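You operate a simulated robot arm through the tools that you are given. There is no shell and no other tool. Be economical: measure what you need, move in short steps, check, and stop when the job is done.

Carry out the task below with a simulated robot arm. There is one attempt and no reset: what you move stays moved.

## Task
Take the tall carton that says "masks" from the top of the side table and put it in the silver set tray there. Then take the red banded tube and leave it in the silver red banded bowl. Then take the black plug and put it on top of the test carton on the window side of the packing table. Keep to this order. Set down upright: black plug.

Only the result counts: the job must be done as asked and must still hold three seconds after the hand-in. Knocking over, shifting, dropping, spilling or breaking anything else fails it.

## Robot
A 7-joint arm with a vacuum gripper on a trunk, on a base that drives. Base frame: it is fixed to the floor where the robot stands at the start and does not move with it; the origin is under the middle of the robot, x ahead of it, y to its left, z up; the surface under the hand at the start is at about z = 840. Readings come in mm, rad, newtons and seconds.
Its first joint turns from -2.897 to 2.897 rad. Places, roughly: black plug [-5250, 1000, 1000]; red banded bowl [-500, 2000, 1000]; red banded tube [0, 1750, 1000]; test carton [-5500, 500, 1000]. Payload 1.06 kg.
Tool frame: the origin (TCP) lies in the middle of the cups' lips, and z points out of the cups. The gripper has 1 cup of 24 mm across, covering 24 by 24 mm (tool x, y); the bellows give 8 mm. With the vacuum on, a cup seals on a smooth face that it is pressed against (1 to 4 N); it does not hold porous or soft things. The pull reaches 23 N.
Orientation is told as [roll, pitch, yaw] about the base's x, y, z axes, in that order, counted from this pose: with the cups facing straight down, the tool's x points along the base's -x, its y along +y and its z along -z.

## Interface
- The arm moves only by the tool step_arm. Its argument "targets" is a list of rows, each a list of 3 entries, a list of its own where there are three numbers: the vacuum: 1 switches it on, 0 off, then the shift along the base's x, y, z in mm, then the turn, a rotation vector about the base's x, y, z in rad. In form: [[valve, [tx, ty, tz], [ax, ay, az]], ...]. A call has 1 to 10 rows; each row shifts and turns the commanded pose from where the row before left it. Each row takes 0.2 s and may step no farther than 50 mm and 0.15 rad from the row before; otherwise, or with a gripper value out of range, the whole call is refused. A pose out of reach is approached as far as the arm can. The call stops where the force on the tool passes 40 N (or 10 N more than at its start, if that is more) or the arm is blocked; 0.2 s more then pass. The pull builds up within a second once a cup has sealed. Time passes only in rows, and 0.2 s behind the last, so rows that do not move give it time. It gives the time, the measured TCP pose, the force on the tool (base axes) and the pull of the vacuum at its end, in the units of the frame above (readings bear some noise), with the torque about the TCP (base axes, N m) and any sound that the robot's microphone picked up, and new pictures: "views" is both (left out), scene, wrist or none.
- Cameras (640 x 400 px; columns grow to the right, rows downward): "scene" is now at [172.8, 242.3, 1483.7]; the picture's right is [0.25, -0.97, 0.00], its down [-0.68, -0.18, -0.71] and it looks along [0.69, 0.18, -0.70] (base axes); focal length 254 px, centre (320, 200). "wrist" rides on the gripper at [78, 19, -96] in the tool frame; the picture's right is [-0.24, 0.97, 0.00], its down [-0.71, -0.17, -0.69] and it looks along [-0.67, -0.16, 0.73] (tool axes); focal length 243 px, centre (320, 200). There is no depth. A picture from a camera that has moved, and an enlarged one, comes with that camera's place and axes in the base frame and with its lens. The place of the scene camera against the robot may be out by one fixed shift of up to 18 mm in any direction.
- drive_base(legs): drives the robot by 1 to 6 legs, each [ahead, left, turn to the left] in mm, mm and rad, along the robot's own axes; the way and the turn of a leg run together, so that a leg with both is an arc; at most 1500 mm and 3.142 rad a leg. The arm and the cameras ride along, it lands a little off, and it stops where it bumps. It gives what a move gives, and a new picture of the scene camera.
- aim_head(pan, tilt): turns the head with the scene camera to pan (to the left, within 2.094 rad either way) and tilt (down, from -0.506 to 1.204), counted from straight ahead of the robot. It gives what a move gives, and a new picture of the scene camera.
- enlarge(camera, box): a new picture of the part [left, top, right, bottom] of that camera's present view, enlarged. The clock stands still meanwhile.
- sign_off(): hands the job in; it is judged then, once.

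Go step by step. Nothing tells you exact positions but the pictures and the camera data: compare them with the known pose of the tool, close in by small moves and look again before you grip or let go. The budget is 165 turns and 260 pictures, counting those below and the enlarged ones. Unless the task says otherwise, let go and move clear before handing in.

The tools are called after ">>>" as a command line: name --argument value ..., lists and objects as JSON in quotes. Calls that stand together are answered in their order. step_arm: Moves the arm, as the interface text tells. Its arguments: {"type":"object","properties":{"targets":{"type":"array"},"views":{"type":"string","enum":["both","scene","wrist","none"]}},"required":["targets"]} The other tools are called the same way: drive_base (legs) drives the base; aim_head (pan, tilt) turns the head that bears the scene camera; enlarge (camera, box) takes an enlarged picture of a part of a camera's view; sign_off () hands the job in.

At the start:

```text
time: 0.0
ee_pos: [504.0, 307.7, 1143.4]
tcp_rot: [0.001, -0.001, 0.0]
ft_force: [-0.2, 0.6, 0.9]
wrist_torque: [-0.04, 0.0, -0.02]
pull: 0.1
robot x, y, heading: [-0.8, -1.5, 0.0]
head pan, tilt: [0.257, 0.777]
```

scene: 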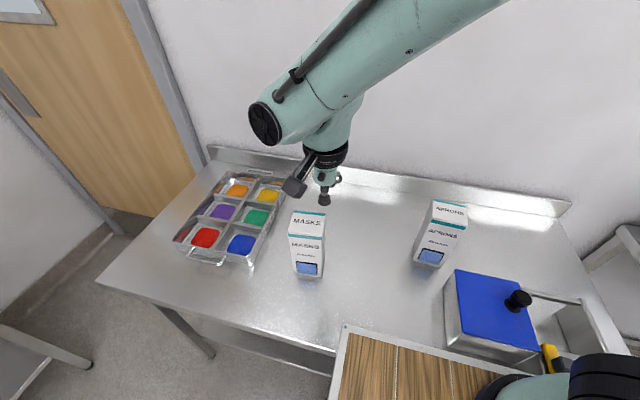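
wrist: 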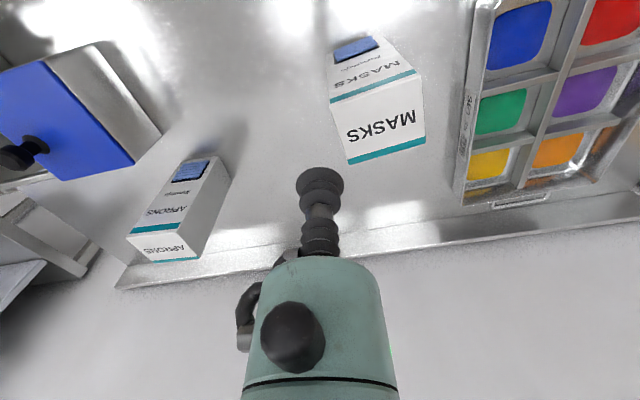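

I see the masks carton in front of the hand, a compartmented tray to its left and an aprons carton to its right. I'll look closer before moving.

>>> enlarge --camera "scene" --box '[160, 150, 360, 290]'

>>> enlarge --camera "wrist" --box '[300, 0, 640, 220]'

>>> enlarge --camera "scene" --box '[330, 180, 640, 400]'

```text
2.86 times, centred on (260, 220) of scene
camera zoom: at [172.8, 242.3, 1483.7], right [0.25, -0.97, 0.0], down [-0.68, -0.18, -0.71], along [0.69, 0.18, -0.7], focal length 725 px, centre (491, 143)
```

zoom: 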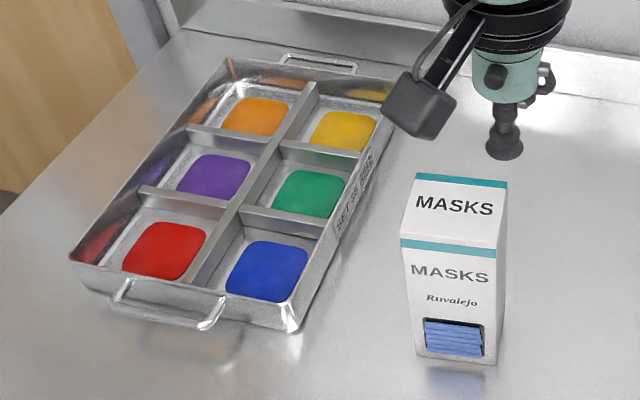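

```text
1.82 times, centred on (470, 110) of wrist
camera zoom: at [425.1, 326.0, 1236.8], right [0.24, 0.97, 0.0], down [0.71, -0.17, 0.69], along [0.67, -0.16, -0.73], focal length 441 px, centre (47, 364)
```

zoom: 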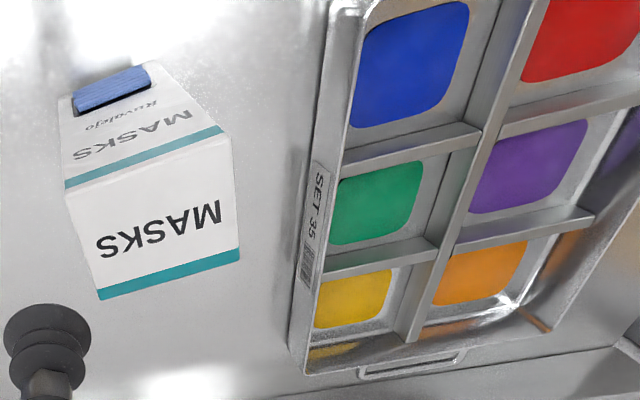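

```text
1.82 times, centred on (485, 290) of scene
camera zoom: at [172.8, 242.3, 1483.7], right [0.25, -0.97, 0.0], down [-0.68, -0.18, -0.71], along [0.69, 0.18, -0.7], focal length 461 px, centre (20, 36)
```

zoom: 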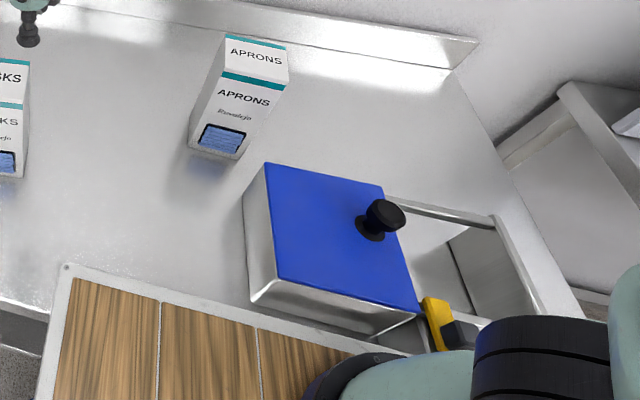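

The tray is "SET 35", and the masks carton top is near (539, 357), z about 1020. I'll hover over it lower down and check.

>>> step_arm --targets '[[0, [17, 25, 0], [0, 0, 0]], [0, [17, 24, 0], [0, 0, 0]], [0, [0, 0, -40], [0, 0, 0]], [0, [0, 0, -30], [0, 0, 0]], [0, [0, 0, 0], [0, 0, 0]]]'

```text
time: 1.2
ee_pos: [537.7, 356.6, 1072.1]
tcp_rot: [-0.001, 0.001, 0.001]
ft_force: [0.0, 0.2, -0.5]
wrist_torque: [0.01, -0.01, -0.03]
pull: 0.1
robot x, y, heading: [0.4, 4.4, -0.004]
head pan, tilt: [0.257, 0.777]
camera scene: at [172.8, 242.2, 1483.8], right [0.25, -0.97, 0.0], down [-0.68, -0.18, -0.71], along [0.69, 0.18, -0.7], focal length 254 px, centre (320, 200)
camera wrist: at [459.2, 375.4, 1165.8], right [0.24, 0.97, 0.0], down [0.71, -0.17, 0.69], along [0.67, -0.16, -0.73], focal length 243 px, centre (320, 200)
```

scene: 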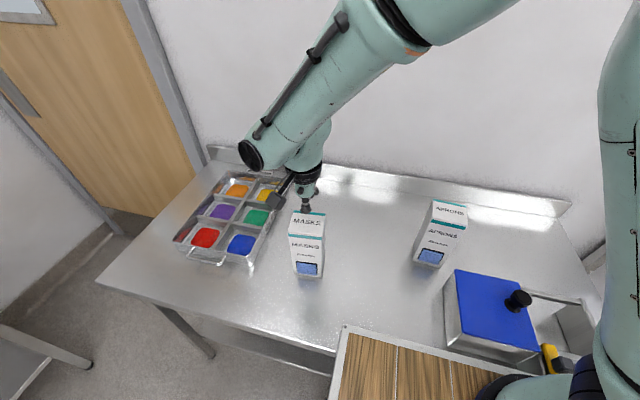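
wrist: 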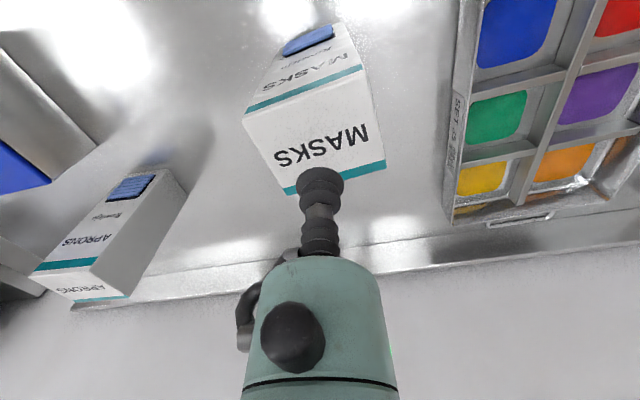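

The cup is over the middle of the carton top (z about 1024, about 75 x 62 mm, yawed about 0.13). I'll go down onto it with the vacuum on.

>>> step_arm --targets '[[0, [0, 0, -20], [0, 0, 0]], [1, [0, 0, -16], [0, 0, 0]], [1, [0, 0, -6], [0, 0, 0]], [1, [0, 0, -5], [0, 0, 0]], [1, [0, 0, 0], [0, 0, 0]], [1, [0, 0, 0], [0, 0, 0]]]'

```text
time: 2.6
ee_pos: [537.1, 356.2, 1026.0]
tcp_rot: [0.001, -0.001, -0.001]
ft_force: [-2.3, 1.3, 10.3]
wrist_torque: [0.01, 0.03, 0.05]
pull: 22.7
robot x, y, heading: [0.7, -2.4, 0.003]
head pan, tilt: [0.257, 0.777]
camera scene: at [172.4, 242.1, 1483.8], right [0.25, -0.97, 0.0], down [-0.68, -0.18, -0.71], along [0.69, 0.18, -0.7], focal length 254 px, centre (320, 200)
camera wrist: at [458.5, 375.1, 1119.9], right [0.23, 0.97, 0.0], down [0.71, -0.17, 0.69], along [0.67, -0.16, -0.73], focal length 243 px, centre (320, 200)
```

scene: 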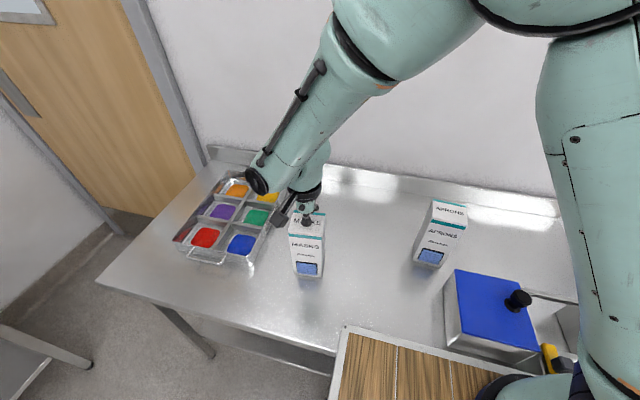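
wrist: 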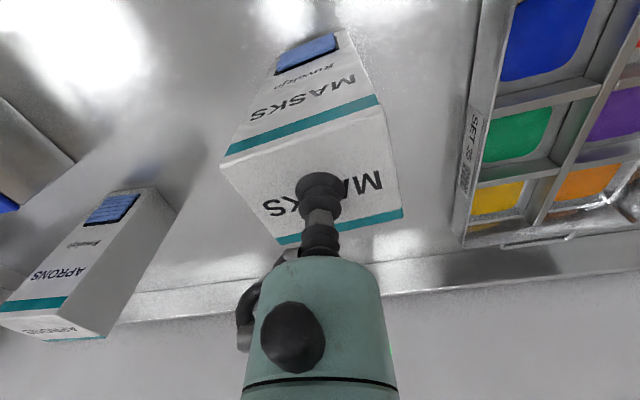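

Sealed with full pull. I'll lift gently.

>>> step_arm --targets '[[1, [0, 0, 10], [0, 0, 0]], [1, [0, 0, 20], [0, 0, 0]], [1, [0, 0, 30], [0, 0, 0]], [1, [0, 0, 40], [0, 0, 0]], [1, [0, 0, 30], [0, 0, 0]], [1, [0, 0, 0], [0, 0, 0]], [1, [0, 0, 0], [0, 0, 0]]]'

>>> enlarge --camera "wrist" --box '[400, 0, 640, 240]'

>>> enlarge --camera "scene" --box '[160, 150, 360, 290]'

```text
time: 4.2
ee_pos: [537.5, 356.9, 1156.4]
tcp_rot: [0.0, 0.0, 0.001]
ft_force: [0.3, 0.0, -2.8]
wrist_torque: [0.01, -0.03, -0.02]
pull: 22.6
robot x, y, heading: [-0.8, -0.8, -0.003]
head pan, tilt: [0.257, 0.777]
camera scene: at [172.9, 242.3, 1483.7], right [0.25, -0.97, 0.0], down [-0.68, -0.18, -0.71], along [0.69, 0.18, -0.7], focal length 254 px, centre (320, 200)
camera wrist: at [459.2, 375.4, 1249.8], right [0.24, 0.97, 0.0], down [0.71, -0.17, 0.68], along [0.67, -0.16, -0.73], focal length 243 px, centre (320, 200)
```

scene: 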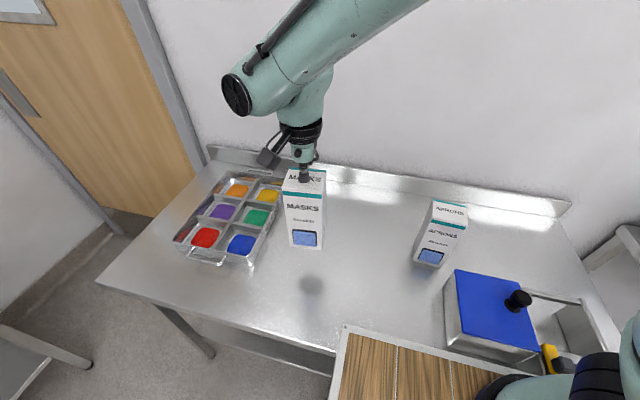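
wrist: 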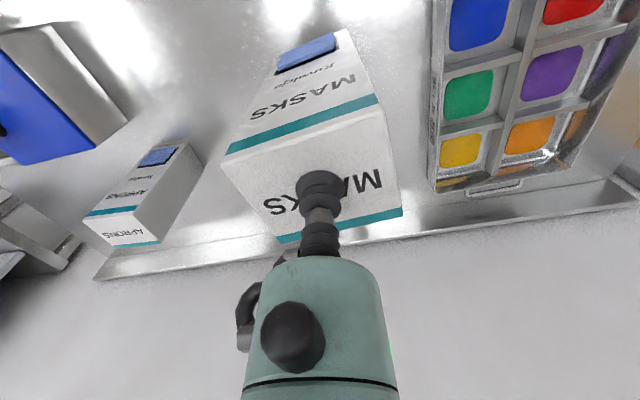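

```text
1.67 times, centred on (520, 120) of wrist
camera zoom: at [459.2, 375.4, 1249.8], right [0.24, 0.97, 0.0], down [0.71, -0.17, 0.68], along [0.67, -0.16, -0.73], focal length 404 px, centre (-13, 333)
```

zoom: 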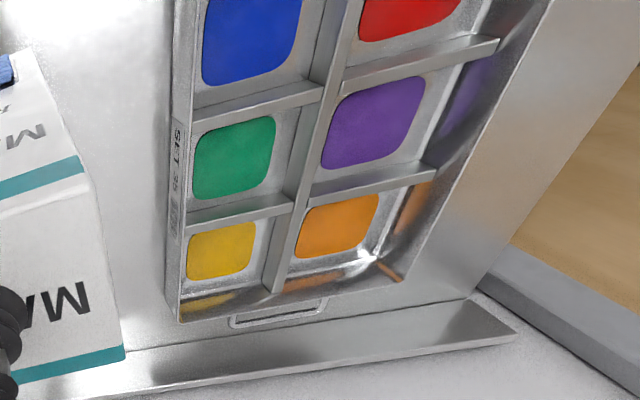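

```text
2.86 times, centred on (260, 220) of scene
camera zoom: at [172.9, 242.3, 1483.7], right [0.25, -0.97, 0.0], down [-0.68, -0.18, -0.71], along [0.69, 0.18, -0.7], focal length 725 px, centre (491, 143)
```

zoom: 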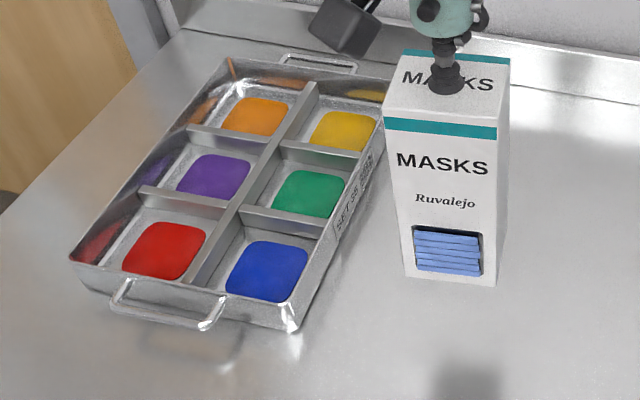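

The carton hangs clear (about 0.28 kg). The blue compartment's centre is about (553, 577). I'll move over it, turn about -0.11 and look.

>>> step_arm --targets '[[1, [3, 20, 0], [0, 0, -0.02]], [1, [3, 40, 0], [0, 0, -0.03]], [1, [3, 40, 0], [0, 0, -0.03]], [1, [3, 40, 0], [0, 0, -0.03]], [1, [2, 40, 0], [0, 0, 0]], [1, [2, 30, 0], [0, 0, 0]], [1, [0, 10, 0], [0, 0, 0]], [1, [0, 0, 0], [0, 0, 0]], [1, [0, 0, 0], [0, 0, 0]]]'

>>> enlarge --camera "scene" --box '[160, 130, 360, 270]'

```text
time: 6.2
ee_pos: [553.5, 576.3, 1154.6]
tcp_rot: [-0.001, 0.0, -0.111]
ft_force: [-0.2, 0.5, -1.2]
wrist_torque: [0.02, -0.03, 0.0]
pull: 23.2
robot x, y, heading: [1.0, 0.3, -0.002]
head pan, tilt: [0.257, 0.777]
camera scene: at [172.8, 242.4, 1483.7], right [0.25, -0.97, 0.0], down [-0.68, -0.18, -0.71], along [0.69, 0.18, -0.7], focal length 254 px, centre (320, 200)
camera wrist: at [478.0, 603.2, 1249.7], right [0.34, 0.94, 0.0], down [0.69, -0.25, 0.69], along [0.64, -0.23, -0.73], focal length 243 px, centre (320, 200)
```

scene: 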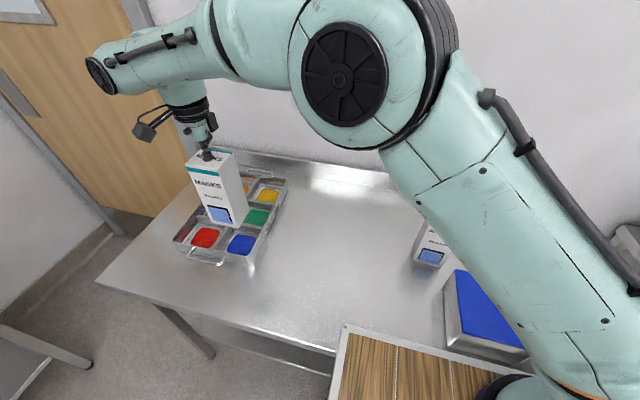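
wrist: 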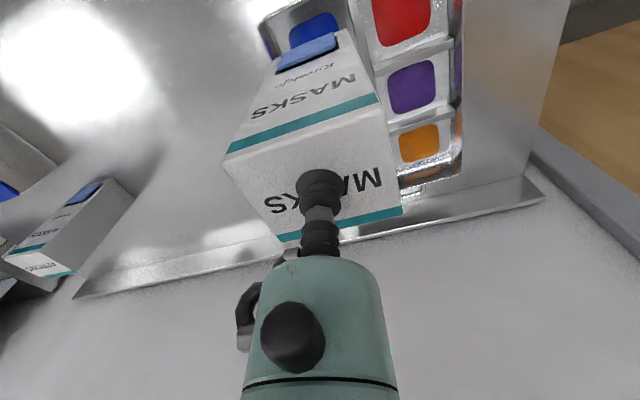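

```text
2.86 times, centred on (260, 200) of scene
camera zoom: at [172.8, 242.4, 1483.7], right [0.25, -0.97, 0.0], down [-0.68, -0.18, -0.71], along [0.69, 0.18, -0.7], focal length 725 px, centre (491, 200)
```

zoom: 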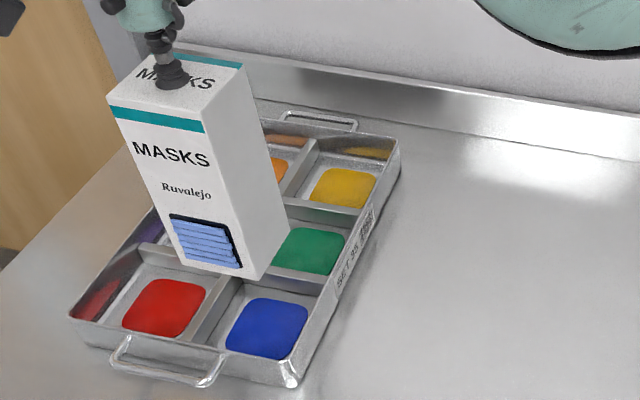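

The carton is over the blue compartment. I'll go down partway and check the fit.

>>> step_arm --targets '[[1, [0, 0, -20], [0, 0, 0]], [1, [0, 0, -20], [0, 0, 0]], [1, [0, 0, -20], [0, 0, 0]], [1, [0, 0, -10], [0, 0, 0]], [1, [0, 0, 0], [0, 0, 0]]]' --views "wrist"

>>> enlarge --camera "scene" --box '[160, 150, 300, 270]'

```text
time: 7.4
ee_pos: [553.6, 577.3, 1086.2]
tcp_rot: [0.001, 0.0, -0.109]
ft_force: [0.1, 0.4, -2.0]
wrist_torque: [0.02, 0.01, -0.02]
pull: 23.2
robot x, y, heading: [-0.1, 1.4, -0.001]
head pan, tilt: [0.257, 0.777]
camera wrist: at [477.8, 603.8, 1179.3], right [0.34, 0.94, 0.0], down [0.69, -0.25, 0.68], along [0.64, -0.23, -0.73], focal length 243 px, centre (320, 200)
```

wrist: 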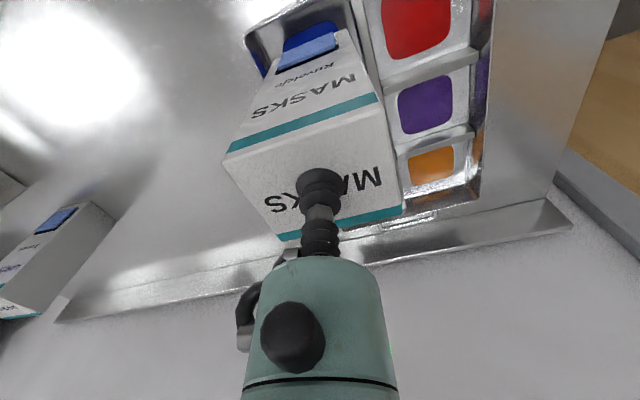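

```text
3.33 times, centred on (230, 210) of scene
camera zoom: at [172.9, 242.3, 1483.7], right [0.25, -0.97, 0.0], down [-0.68, -0.18, -0.71], along [0.69, 0.18, -0.7], focal length 846 px, centre (620, 167)
```

zoom: 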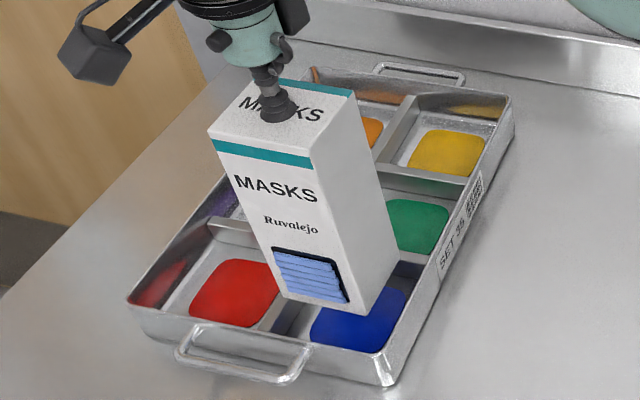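

The scene and wrist estimates disagree by about a centimetre, so I'll enlarge both before lowering further.

>>> enlarge --camera "scene" --box '[200, 220, 264, 270]'

>>> enlarge --camera "wrist" --box '[230, 0, 390, 100]'

```text
8.00 times, centred on (232, 245) of scene
camera zoom: at [172.9, 242.3, 1483.7], right [0.25, -0.97, 0.0], down [-0.68, -0.18, -0.71], along [0.69, 0.18, -0.7], focal length 2030 px, centre (1024, -160)
```

zoom: 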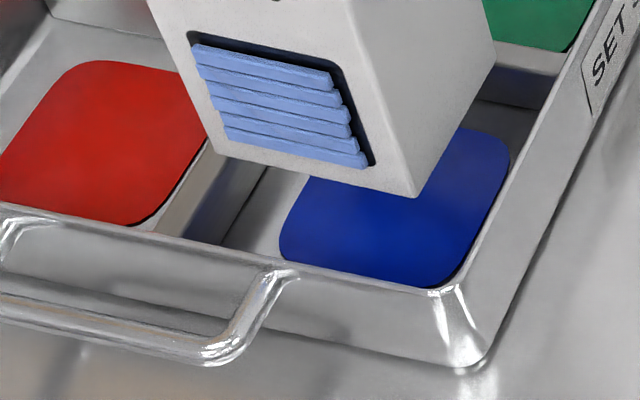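

```text
4.00 times, centred on (310, 50) of wrist
camera zoom: at [477.8, 603.8, 1179.3], right [0.34, 0.94, 0.0], down [0.69, -0.25, 0.68], along [0.64, -0.23, -0.73], focal length 970 px, centre (360, 800)
```

zoom: 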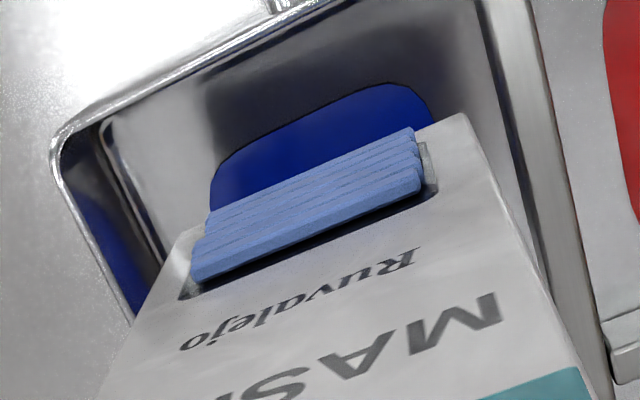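

The wrist view puts the compartment at y 517–627, with the carton's base at 539–615, so it fits. I'll shift -5 in y and lower until it makes contact.

>>> step_arm --targets '[[1, [0, -5, -10], [0, 0, 0]], [1, [0, 0, -15], [0, 0, 0]], [1, [0, 0, -15], [0, 0, 0]], [1, [0, 0, -8], [0, 0, 0]], [1, [0, 0, 0], [0, 0, 0]]]'

>>> enlarge --camera "wrist" --box '[230, 0, 390, 100]'

>>> enlarge --camera "scene" --box '[180, 180, 308, 280]'

```text
time: 8.6
ee_pos: [553.1, 571.6, 1037.3]
tcp_rot: [0.001, 0.0, -0.109]
ft_force: [0.2, 0.6, -2.5]
wrist_torque: [-0.01, 0.01, 0.0]
pull: 22.9
robot x, y, heading: [2.0, 0.7, 0.001]
head pan, tilt: [0.257, 0.777]
camera scene: at [172.9, 242.3, 1483.7], right [0.25, -0.97, 0.0], down [-0.68, -0.18, -0.71], along [0.69, 0.18, -0.7], focal length 254 px, centre (320, 200)
camera wrist: at [478.0, 598.7, 1131.5], right [0.34, 0.94, 0.0], down [0.69, -0.25, 0.68], along [0.64, -0.23, -0.73], focal length 243 px, centre (320, 200)
```

scene: 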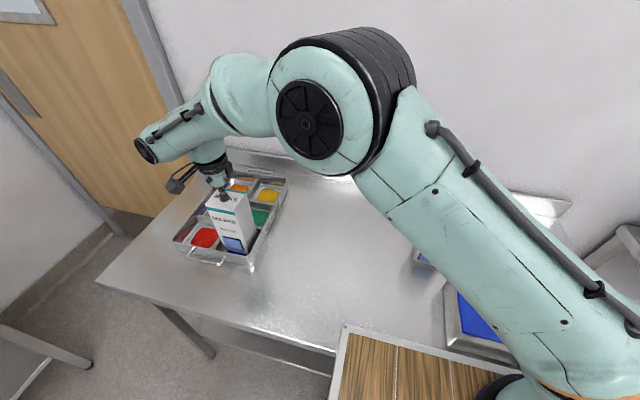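
wrist: 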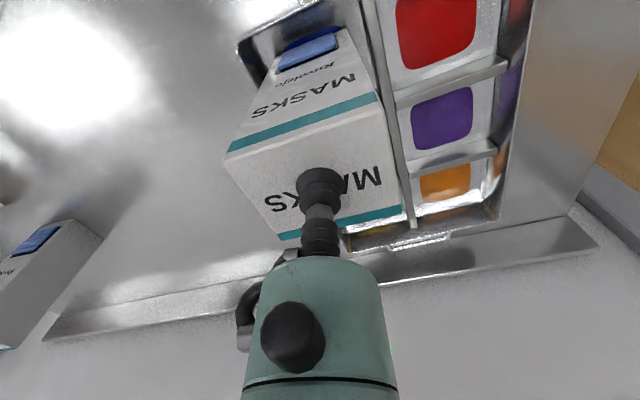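

```text
4.00 times, centred on (310, 50) of wrist
camera zoom: at [478.0, 598.7, 1131.5], right [0.34, 0.94, 0.0], down [0.69, -0.25, 0.68], along [0.64, -0.23, -0.73], focal length 970 px, centre (360, 800)
```

zoom: 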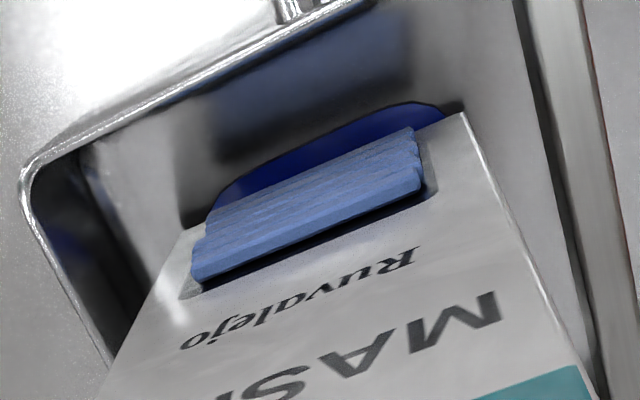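

```text
4.00 times, centred on (244, 230) of scene
camera zoom: at [172.9, 242.3, 1483.7], right [0.25, -0.97, 0.0], down [-0.68, -0.18, -0.71], along [0.69, 0.18, -0.7], focal length 1015 px, centre (624, 80)
```

zoom: 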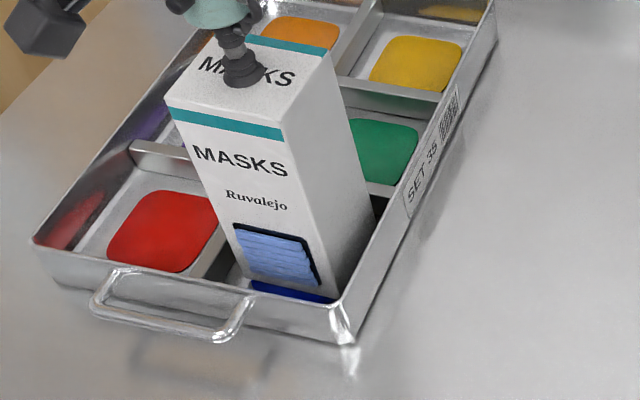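

The carton's base is inside the compartment with clearance. I'll lower it to contact.

>>> step_arm --targets '[[1, [0, 0, -4], [0, 0, 0]], [1, [0, 0, -3], [0, 0, 0]], [1, [0, 0, -3], [0, 0, 0]], [1, [0, 0, 0], [0, 0, 0]]]' --views "none"

```text
time: 9.6
ee_pos: [554.0, 570.9, 1029.4]
tcp_rot: [0.002, -0.002, -0.11]
ft_force: [-0.3, -0.9, 19.6]
wrist_torque: [0.01, -0.01, -0.02]
pull: 23.0
robot x, y, heading: [1.1, 0.5, 0.005]
head pan, tilt: [0.257, 0.777]
```

In contact at 1029. I'll release and rise clear.

>>> step_arm --targets '[[1, [0, 0, 2], [0, 0, 0]], [0, [0, 0, 0], [0, 0, 0]], [0, [0, 0, 0], [0, 0, 0]], [0, [0, 0, 0], [0, 0, 0]], [0, [0, 0, 4], [0, 0, 0]], [0, [0, 0, 10], [0, 0, 0]], [0, [0, 0, 30], [0, 0, 0]], [0, [0, 0, 40], [0, 0, 0]], [0, [0, 0, 40], [0, 0, 0]]]'

```text
time: 11.6
ee_pos: [553.8, 570.7, 1154.2]
tcp_rot: [0.0, 0.0, -0.111]
ft_force: [-0.4, 0.0, -0.1]
wrist_torque: [0.04, 0.01, -0.01]
pull: 0.0
robot x, y, heading: [-2.9, 4.6, -0.002]
head pan, tilt: [0.257, 0.777]
camera scene: at [172.9, 242.5, 1483.7], right [0.25, -0.97, 0.0], down [-0.68, -0.18, -0.71], along [0.69, 0.18, -0.7], focal length 254 px, centre (320, 200)
camera wrist: at [477.8, 598.4, 1247.5], right [0.34, 0.94, 0.0], down [0.69, -0.25, 0.68], along [0.64, -0.23, -0.73], focal length 243 px, centre (320, 200)
```

scene: 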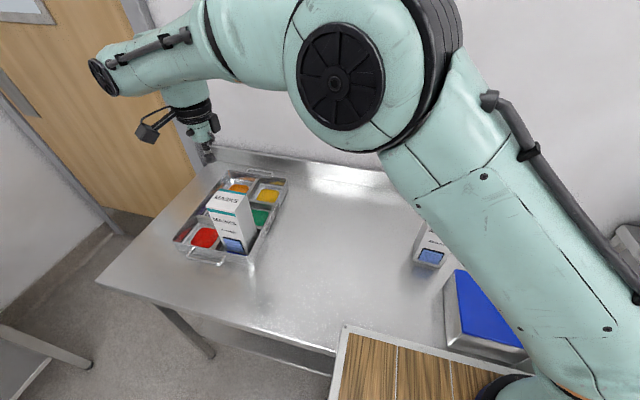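
wrist: 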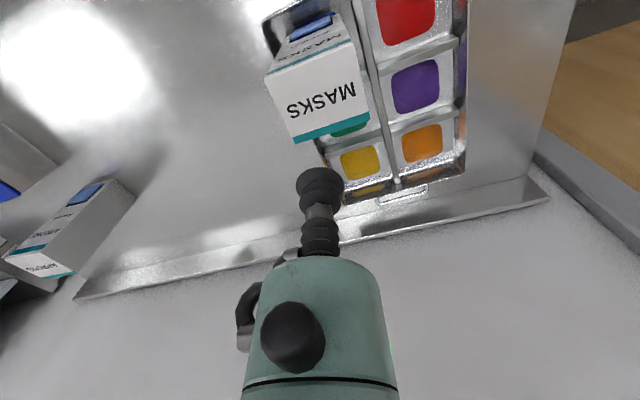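

The masks carton stands in the tray. Next I'll bring the arm back and look left for the tube and bowl.

>>> step_arm --targets '[[0, [-10, -45, 10], [0, 0, 0.1]], [0, [-10, -45, 10], [0, 0, 0]], [0, [-10, -45, 10], [0, 0, 0]], [0, [-10, -45, 10], [0, 0, 0]], [0, [-10, -45, 10], [0, 0, 0]], [0, [-10, -45, 10], [0, 0, 0]], [0, [-10, -45, 10], [0, 0, 0]], [0, [-10, -45, 10], [0, 0, 0]], [0, [0, -45, 10], [0, 0, 0]], [0, [0, -45, 10], [0, 0, 0]]]' --views "none"

>>> aim_head --pan 1.6 --tilt 0.5

>>> aim_head --pan 2.09 --tilt 0.4

>>> aim_head --pan -2.09 --tilt 0.3

```text
time: 13.8
ee_pos: [474.0, 121.2, 1256.1]
tcp_rot: [0.001, -0.001, -0.012]
ft_force: [0.3, -0.1, -0.3]
wrist_torque: [-0.02, -0.01, -0.02]
pull: 0.0
robot x, y, heading: [-1.2, -1.7, 0.002]
head pan, tilt: [0.257, 0.777]
```

```text
time: 15.3
ee_pos: [474.2, 121.9, 1254.6]
tcp_rot: [0.0, 0.002, -0.01]
ft_force: [0.5, -0.4, -0.6]
wrist_torque: [0.0, -0.01, 0.02]
pull: 0.1
robot x, y, heading: [1.0, -1.4, 0.005]
head pan, tilt: [1.6, 0.499]
camera scene: at [91.1, 312.4, 1507.9], right [1.0, 0.03, 0.0], down [0.01, -0.48, -0.88], along [-0.03, 0.88, -0.48], focal length 254 px, centre (320, 200)
```

scene: 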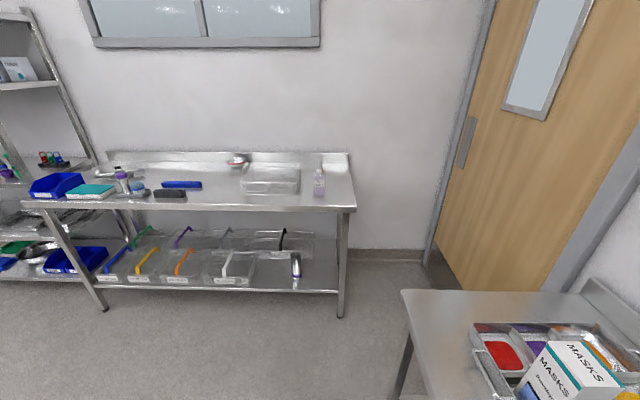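

```text
time: 16.2
ee_pos: [474.4, 122.0, 1253.9]
tcp_rot: [0.0, 0.001, -0.01]
ft_force: [-0.4, 0.0, -1.1]
wrist_torque: [0.01, 0.0, 0.01]
pull: 0.0
robot x, y, heading: [-1.0, -0.8, 0.002]
head pan, tilt: [2.089, 0.4]
camera scene: at [47.9, 302.0, 1517.0], right [0.87, 0.49, 0.0], down [0.19, -0.34, -0.92], along [-0.46, 0.8, -0.39], focal length 254 px, centre (320, 200)
```

scene: 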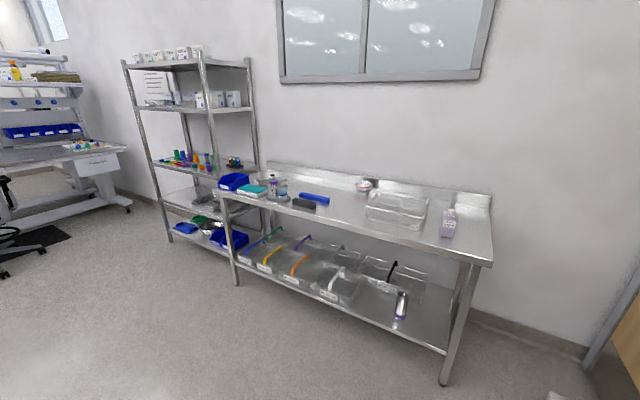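

```text
time: 19.6
ee_pos: [474.1, 122.0, 1254.1]
tcp_rot: [0.001, 0.0, -0.011]
ft_force: [-0.3, 0.0, -0.1]
wrist_torque: [0.0, -0.02, 0.0]
pull: 0.0
robot x, y, heading: [-0.6, -2.0, -0.002]
head pan, tilt: [-2.089, 0.3]
camera scene: at [47.5, 140.4, 1526.3], right [-0.87, 0.5, 0.0], down [0.15, 0.26, -0.96], along [-0.47, -0.83, -0.3], focal length 254 px, centre (320, 200)
```

scene: 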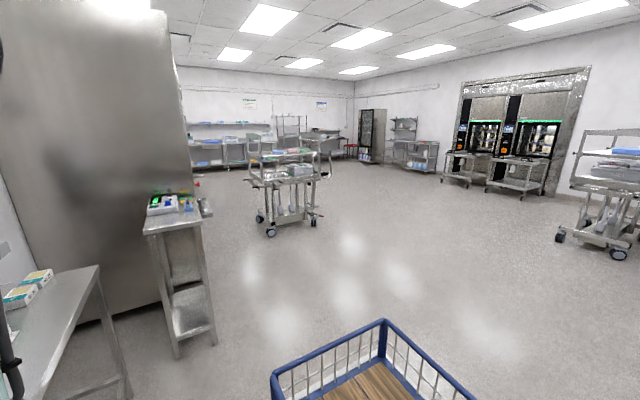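

The tube and bowl are on the bench to the left, at about y 1600. Before driving I'll check what stands close around the base.

>>> aim_head --pan 0.0 --tilt 1.2

>>> aim_head --pan -1.2 --tilt 1.0

>>> aim_head --pan 2.09 --tilt 1.1

```text
time: 21.6
ee_pos: [474.2, 121.6, 1254.8]
tcp_rot: [-0.001, 0.0, -0.011]
ft_force: [0.3, 0.3, -0.1]
wrist_torque: [0.02, -0.02, 0.0]
pull: 0.1
robot x, y, heading: [4.5, 0.2, 0.002]
head pan, tilt: [0.0, 1.201]
camera scene: at [149.7, 221.5, 1454.2], right [0.0, -1.0, 0.0], down [-0.93, 0.0, -0.36], along [0.36, 0.0, -0.93], focal length 254 px, centre (320, 200)
```

scene: 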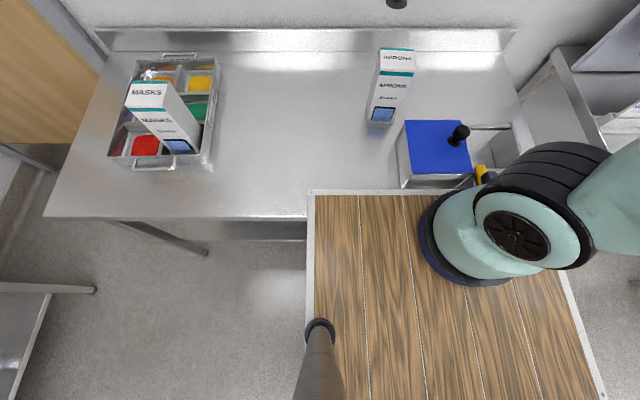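

```text
time: 23.0
ee_pos: [474.3, 122.1, 1254.7]
tcp_rot: [0.0, 0.0, -0.011]
ft_force: [0.0, 0.1, -0.8]
wrist_torque: [0.02, 0.0, 0.01]
pull: 0.0
robot x, y, heading: [0.8, -0.9, 0.001]
head pan, tilt: [-1.201, 1.0]
camera scene: at [119.0, 156.6, 1466.8], right [-0.93, -0.36, 0.0], down [-0.3, 0.78, -0.54], along [0.2, -0.5, -0.84], focal length 254 px, centre (320, 200)
```

scene: 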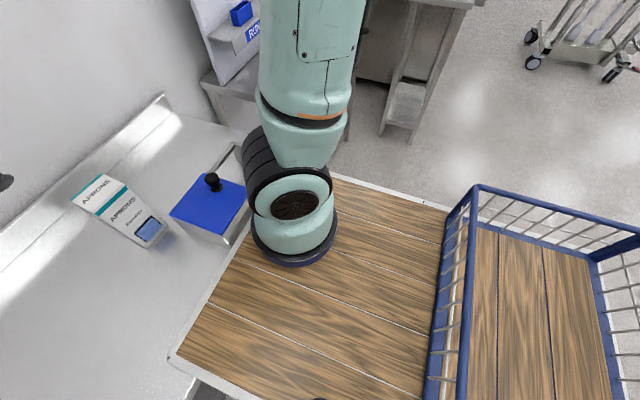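

```text
time: 25.8
ee_pos: [473.9, 121.6, 1255.3]
tcp_rot: [-0.001, -0.001, -0.011]
ft_force: [0.3, 0.2, 0.6]
wrist_torque: [-0.04, 0.04, -0.02]
pull: 0.0
robot x, y, heading: [0.1, -3.4, -0.002]
head pan, tilt: [2.089, 1.1]
camera scene: at [62.5, 276.4, 1460.2], right [0.87, 0.5, 0.0], down [0.44, -0.77, -0.45], along [-0.22, 0.39, -0.89], focal length 254 px, centre (320, 200)
```

scene: 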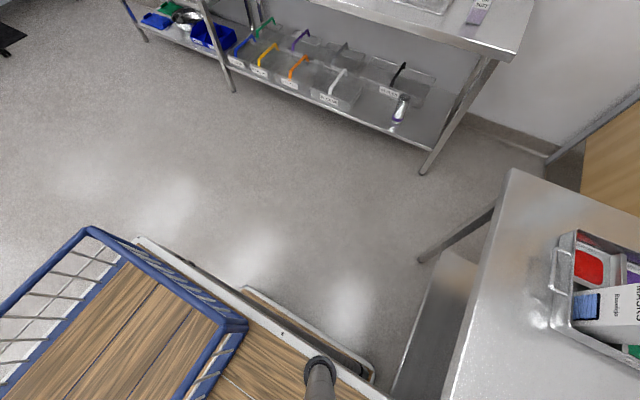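

The robot is a trolley, about ±355 by ±250 mm, with its deck near z 950. I'll back off the side table, turn left to face the bench and approach with margin.

>>> drive_base --legs '[[-450, 0, 0], [0, 0, 1.5708]]'

>>> aim_head --pan 0.0 --tilt 0.45

```text
time: 32.4
ee_pos: [-576.0, 473.6, 1254.9]
tcp_rot: [0.001, 0.0, 1.565]
ft_force: [-0.4, 0.5, -0.8]
wrist_torque: [0.03, -0.02, 0.02]
pull: 0.0
robot x, y, heading: [-454.4, -3.4, 1.571]
head pan, tilt: [2.089, 1.1]
camera scene: at [-724.3, 79.0, 1460.2], right [-0.5, 0.87, 0.0], down [0.77, 0.44, -0.45], along [-0.39, -0.23, -0.89], focal length 254 px, centre (320, 200)
```

scene: 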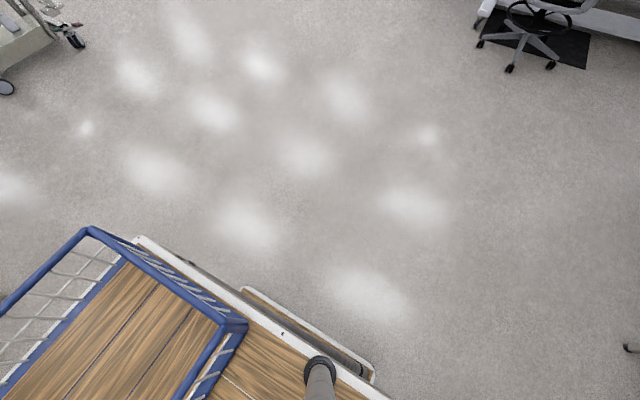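

```text
time: 34.4
ee_pos: [-576.6, 473.4, 1255.7]
tcp_rot: [0.0, 0.002, 1.566]
ft_force: [-0.1, -0.2, 0.2]
wrist_torque: [-0.02, 0.01, 0.04]
pull: 0.0
robot x, y, heading: [-453.8, -3.7, 1.575]
head pan, tilt: [0.0, 0.45]
camera scene: at [-670.0, 202.5, 1512.3], right [1.0, 0.0, 0.0], down [0.0, -0.44, -0.9], along [0.0, 0.9, -0.44], focal length 254 px, centre (320, 200)
```

scene: 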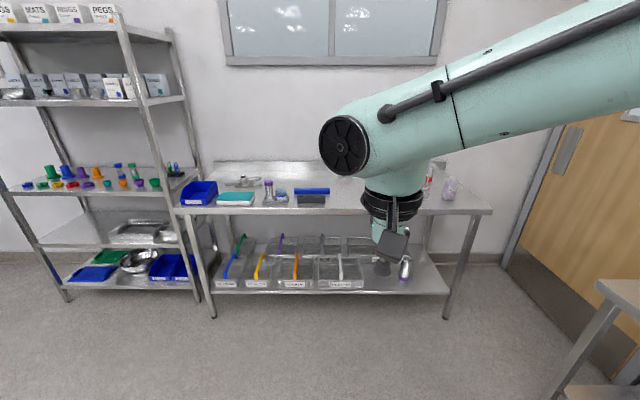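

The bench is ahead and clear. I'll sidestep right and move closer, then look again.

>>> drive_base --legs '[[450, -380, 0]]'

>>> aim_head --pan 0.2 --tilt 0.7

>>> step_arm --targets '[[0, [0, 0, 0], [0, 0, 0]]]' --views "wrist"

```text
time: 37.7
ee_pos: [-202.1, 921.0, 1253.9]
tcp_rot: [0.001, 0.001, 1.57]
ft_force: [0.3, -0.4, -0.9]
wrist_torque: [0.04, 0.03, -0.02]
pull: 0.0
robot x, y, heading: [-83.2, 448.0, 1.578]
head pan, tilt: [0.0, 0.45]
camera scene: at [-294.9, 650.9, 1512.4], right [1.0, 0.01, 0.0], down [0.0, -0.44, -0.9], along [-0.01, 0.9, -0.44], focal length 254 px, centre (320, 200)
```

scene: 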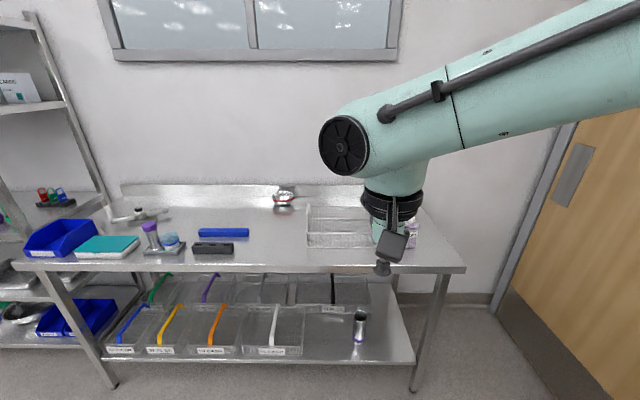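

```text
time: 38.5
ee_pos: [-203.1, 921.8, 1254.7]
tcp_rot: [0.001, 0.001, 1.571]
ft_force: [-0.5, 0.6, -0.3]
wrist_torque: [0.0, -0.01, 0.0]
pull: 0.1
robot x, y, heading: [-76.1, 451.4, 1.583]
head pan, tilt: [0.201, 0.7]
camera scene: at [-311.7, 642.1, 1490.2], right [0.98, 0.21, 0.0], down [0.13, -0.63, -0.77], along [-0.16, 0.75, -0.64], focal length 254 px, centre (320, 200)
```

scene: 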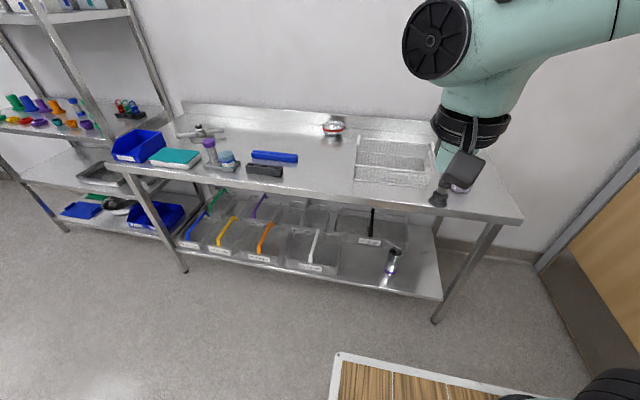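

```text
time: 38.9
ee_pos: [-202.8, 922.1, 1256.2]
tcp_rot: [0.0, 0.0, 1.57]
ft_force: [0.1, -0.3, 0.3]
wrist_torque: [0.0, -0.03, 0.03]
pull: 0.1
robot x, y, heading: [-76.8, 449.2, 1.575]
head pan, tilt: [0.201, 0.7]
camera wrist: at [-221.9, 844.0, 1349.0], right [-0.97, 0.24, 0.0], down [0.17, 0.71, 0.69], along [0.16, 0.67, -0.73], focal length 243 px, centre (320, 200)
```

wrist: 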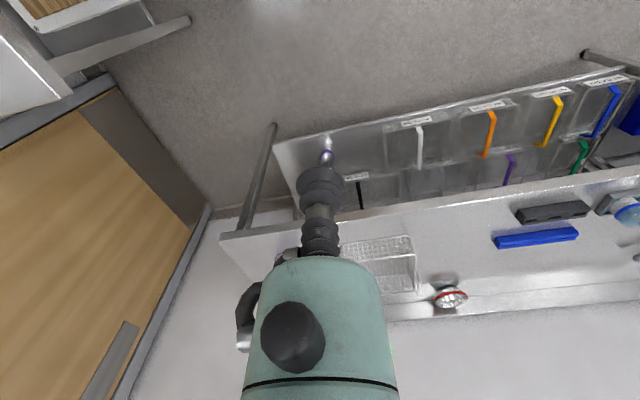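

The bowl with the red band is at the back of the bench. The hand hides the likely tube at the right, so I'll move it aside and enlarge.

>>> step_arm --targets '[[0, [-45, 0, 0], [0, 0, 0]], [0, [-45, 0, 0], [0, 0, 0]], [0, [-45, 0, 0], [0, 0, 0]], [0, [-45, 0, 0], [0, 0, 0]]]' --views "none"

>>> aim_head --pan -0.2 --tilt 0.7

>>> enlarge --camera "scene" --box '[400, 90, 560, 200]'

```text
time: 39.9
ee_pos: [-380.2, 921.8, 1254.4]
tcp_rot: [0.0, 0.0, 1.569]
ft_force: [0.0, -0.5, 0.4]
wrist_torque: [-0.02, 0.02, 0.06]
pull: 0.0
robot x, y, heading: [-75.8, 453.6, 1.578]
head pan, tilt: [0.201, 0.7]
```

```text
time: 40.7
ee_pos: [-379.7, 920.9, 1257.0]
tcp_rot: [0.0, -0.001, 1.569]
ft_force: [0.6, 0.0, 0.7]
wrist_torque: [-0.01, 0.0, -0.01]
pull: 0.2
robot x, y, heading: [-78.6, 450.1, 1.578]
head pan, tilt: [-0.201, 0.7]
camera scene: at [-278.0, 642.4, 1490.2], right [0.98, -0.19, 0.0], down [-0.12, -0.63, -0.76], along [0.14, 0.75, -0.64], focal length 254 px, centre (320, 200)
```

scene: 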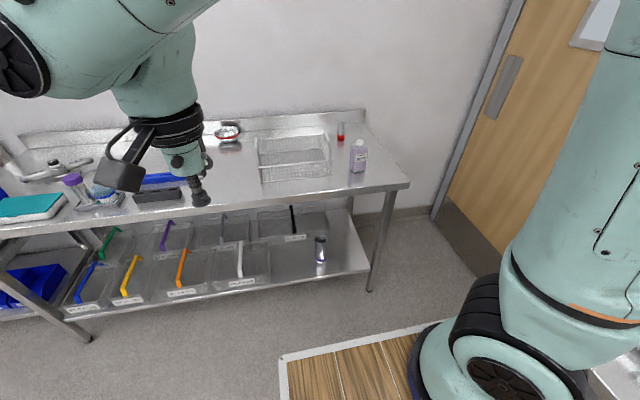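

```text
3.64 times, centred on (480, 145) of scene
camera zoom: at [-278.0, 642.4, 1490.2], right [0.98, -0.19, 0.0], down [-0.12, -0.63, -0.76], along [0.14, 0.75, -0.64], focal length 923 px, centre (-262, 400)
```

zoom: 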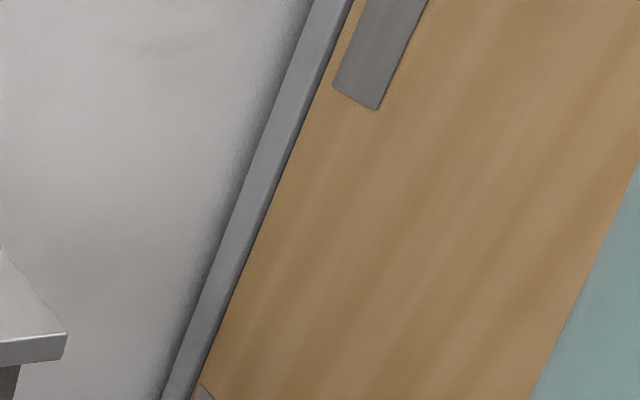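

A small tube with a red part stands at the back right of the bench, beside a bottle. I'll enlarge that spot and the bowl.

>>> enlarge --camera "scene" --box '[310, 110, 390, 180]'

>>> enlarge --camera "scene" --box '[190, 110, 350, 200]'

```text
5.71 times, centred on (350, 145) of scene
camera zoom: at [-278.0, 642.4, 1490.2], right [0.98, -0.19, 0.0], down [-0.12, -0.63, -0.76], along [0.14, 0.75, -0.64], focal length 1450 px, centre (149, 514)
```

zoom: 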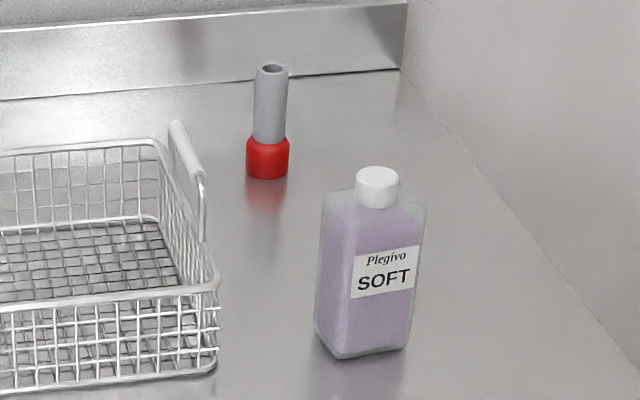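

```text
4.00 times, centred on (270, 155) of scene
camera zoom: at [-278.0, 642.4, 1490.2], right [0.98, -0.19, 0.0], down [-0.12, -0.63, -0.76], along [0.14, 0.75, -0.64], focal length 1015 px, centre (520, 380)
```

zoom: 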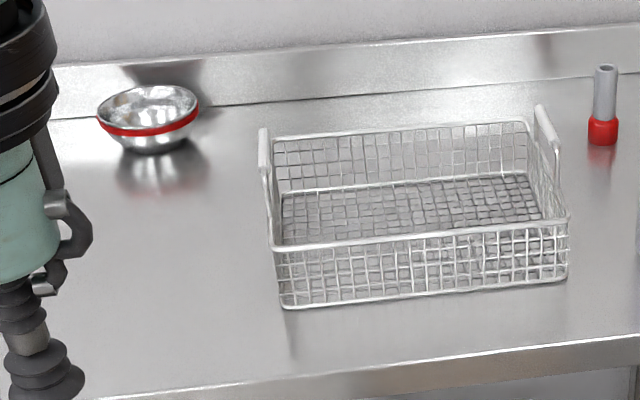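

The red-banded tube stands near (50, 1815) beside the back edge, and the bowl is also at the back. I'll drive straight ahead, keeping x near -77 to stay clear of the side table.

>>> drive_base --legs '[[400, 0, 0]]'

>>> enlarge --camera "scene" --box '[320, 60, 520, 200]'

```text
time: 43.2
ee_pos: [-384.7, 1325.0, 1256.2]
tcp_rot: [0.0, -0.002, 1.571]
ft_force: [-0.8, 0.2, 0.1]
wrist_torque: [-0.03, -0.01, 0.02]
pull: 0.1
robot x, y, heading: [-78.7, 853.2, 1.578]
head pan, tilt: [-0.201, 0.7]
camera scene: at [-281.8, 1045.4, 1490.2], right [0.98, -0.19, 0.0], down [-0.12, -0.63, -0.76], along [0.15, 0.75, -0.64], focal length 254 px, centre (320, 200)
```

scene: 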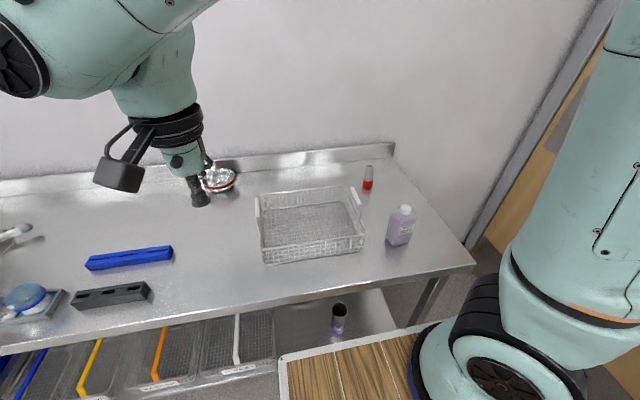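

```text
2.86 times, centred on (420, 130) of scene
camera zoom: at [-281.8, 1045.4, 1490.2], right [0.98, -0.19, 0.0], down [-0.12, -0.63, -0.76], along [0.15, 0.75, -0.64], focal length 725 px, centre (34, 400)
```

zoom: 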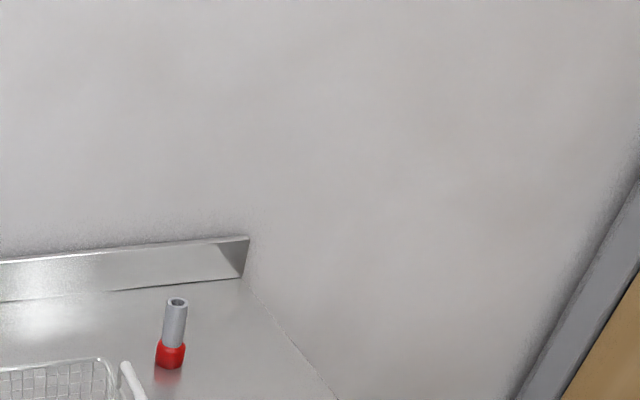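

The bench top is near z 890–900 and the tube base near (45, 1770). I'll swing the hand high toward it for a wrist view.

>>> step_arm --targets '[[0, [42, 30, 0], [0, 0, 0]], [0, [42, 30, 0], [0, 0, 0]], [0, [42, 30, 0], [0, 0, 0]], [0, [42, 30, 0], [0, 0, 0]], [0, [42, 30, 0], [0, 0, 0]], [0, [42, 30, 0], [0, 0, 0]], [0, [42, 30, 0], [0, 0, 0]], [0, [42, 30, 0], [0, 0, 0]], [0, [42, 30, 0], [0, 0, 0]], [0, [30, 30, 0], [0, 0, 0]]]'

>>> enlarge --camera "wrist" --box '[220, 60, 420, 200]'

```text
refused: row 1 steps farther than a row can; nothing moved
```

```text
2.86 times, centred on (320, 130) of wrist
camera zoom: at [-404.1, 1246.3, 1348.8], right [-0.97, 0.24, 0.0], down [0.17, 0.71, 0.68], along [0.16, 0.67, -0.73], focal length 693 px, centre (320, 400)
```

zoom: 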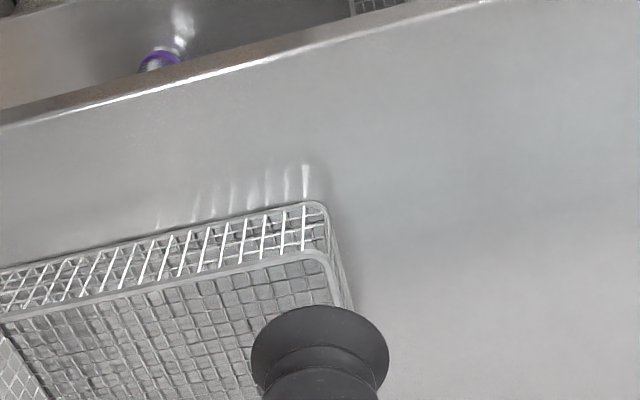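

That step was slightly too long; I'll resend it with shorter rows.

>>> step_arm --targets '[[0, [40, 28, 0], [0, 0, 0]], [0, [40, 28, 0], [0, 0, 0]], [0, [40, 28, 0], [0, 0, 0]], [0, [40, 28, 0], [0, 0, 0]], [0, [40, 28, 0], [0, 0, 0]], [0, [40, 28, 0], [0, 0, 0]], [0, [40, 28, 0], [0, 0, 0]], [0, [40, 28, 0], [0, 0, 0]], [0, [40, 28, 0], [0, 0, 0]], [0, [40, 28, 0], [0, 0, 0]]]'

>>> enlarge --camera "wrist" --box '[220, 60, 420, 200]'

```text
time: 45.4
ee_pos: [13.9, 1604.8, 1256.4]
tcp_rot: [0.0, 0.0, 1.57]
ft_force: [-0.7, 0.0, -0.7]
wrist_torque: [0.05, -0.02, -0.04]
pull: 0.0
robot x, y, heading: [-80.8, 851.9, 1.582]
head pan, tilt: [-0.201, 0.7]
camera scene: at [-282.2, 1044.8, 1490.2], right [0.98, -0.19, 0.0], down [-0.12, -0.63, -0.77], along [0.15, 0.75, -0.64], focal length 254 px, centre (320, 200)
camera wrist: at [-5.4, 1526.2, 1349.4], right [-0.97, 0.24, 0.0], down [0.17, 0.71, 0.69], along [0.16, 0.67, -0.73], focal length 243 px, centre (320, 200)
```

scene: 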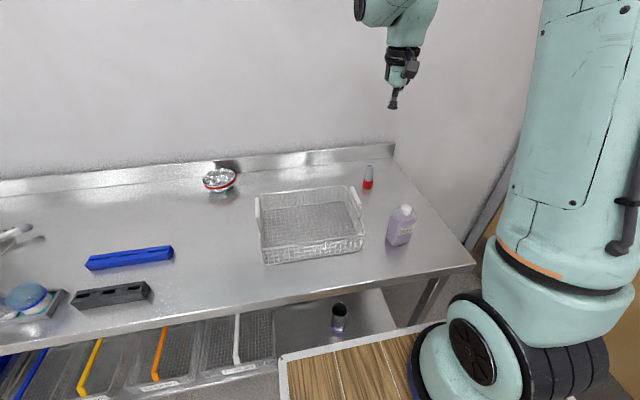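
wrist: 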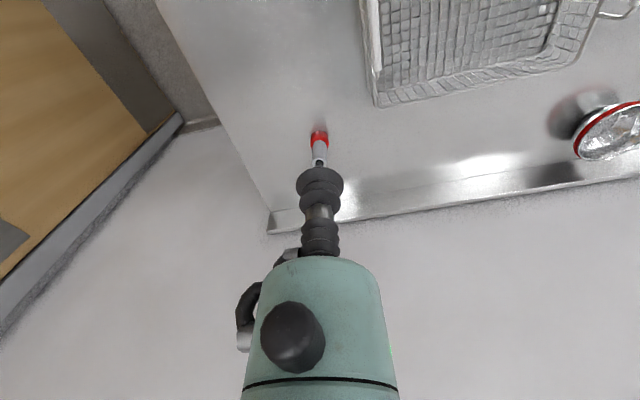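

```text
2.86 times, centred on (320, 130) of wrist
camera zoom: at [-5.4, 1526.2, 1349.4], right [-0.97, 0.24, 0.0], down [0.17, 0.71, 0.69], along [0.16, 0.67, -0.73], focal length 693 px, centre (320, 400)
```

zoom: 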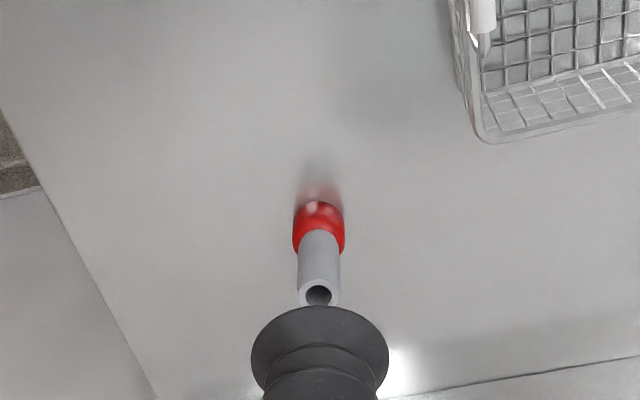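

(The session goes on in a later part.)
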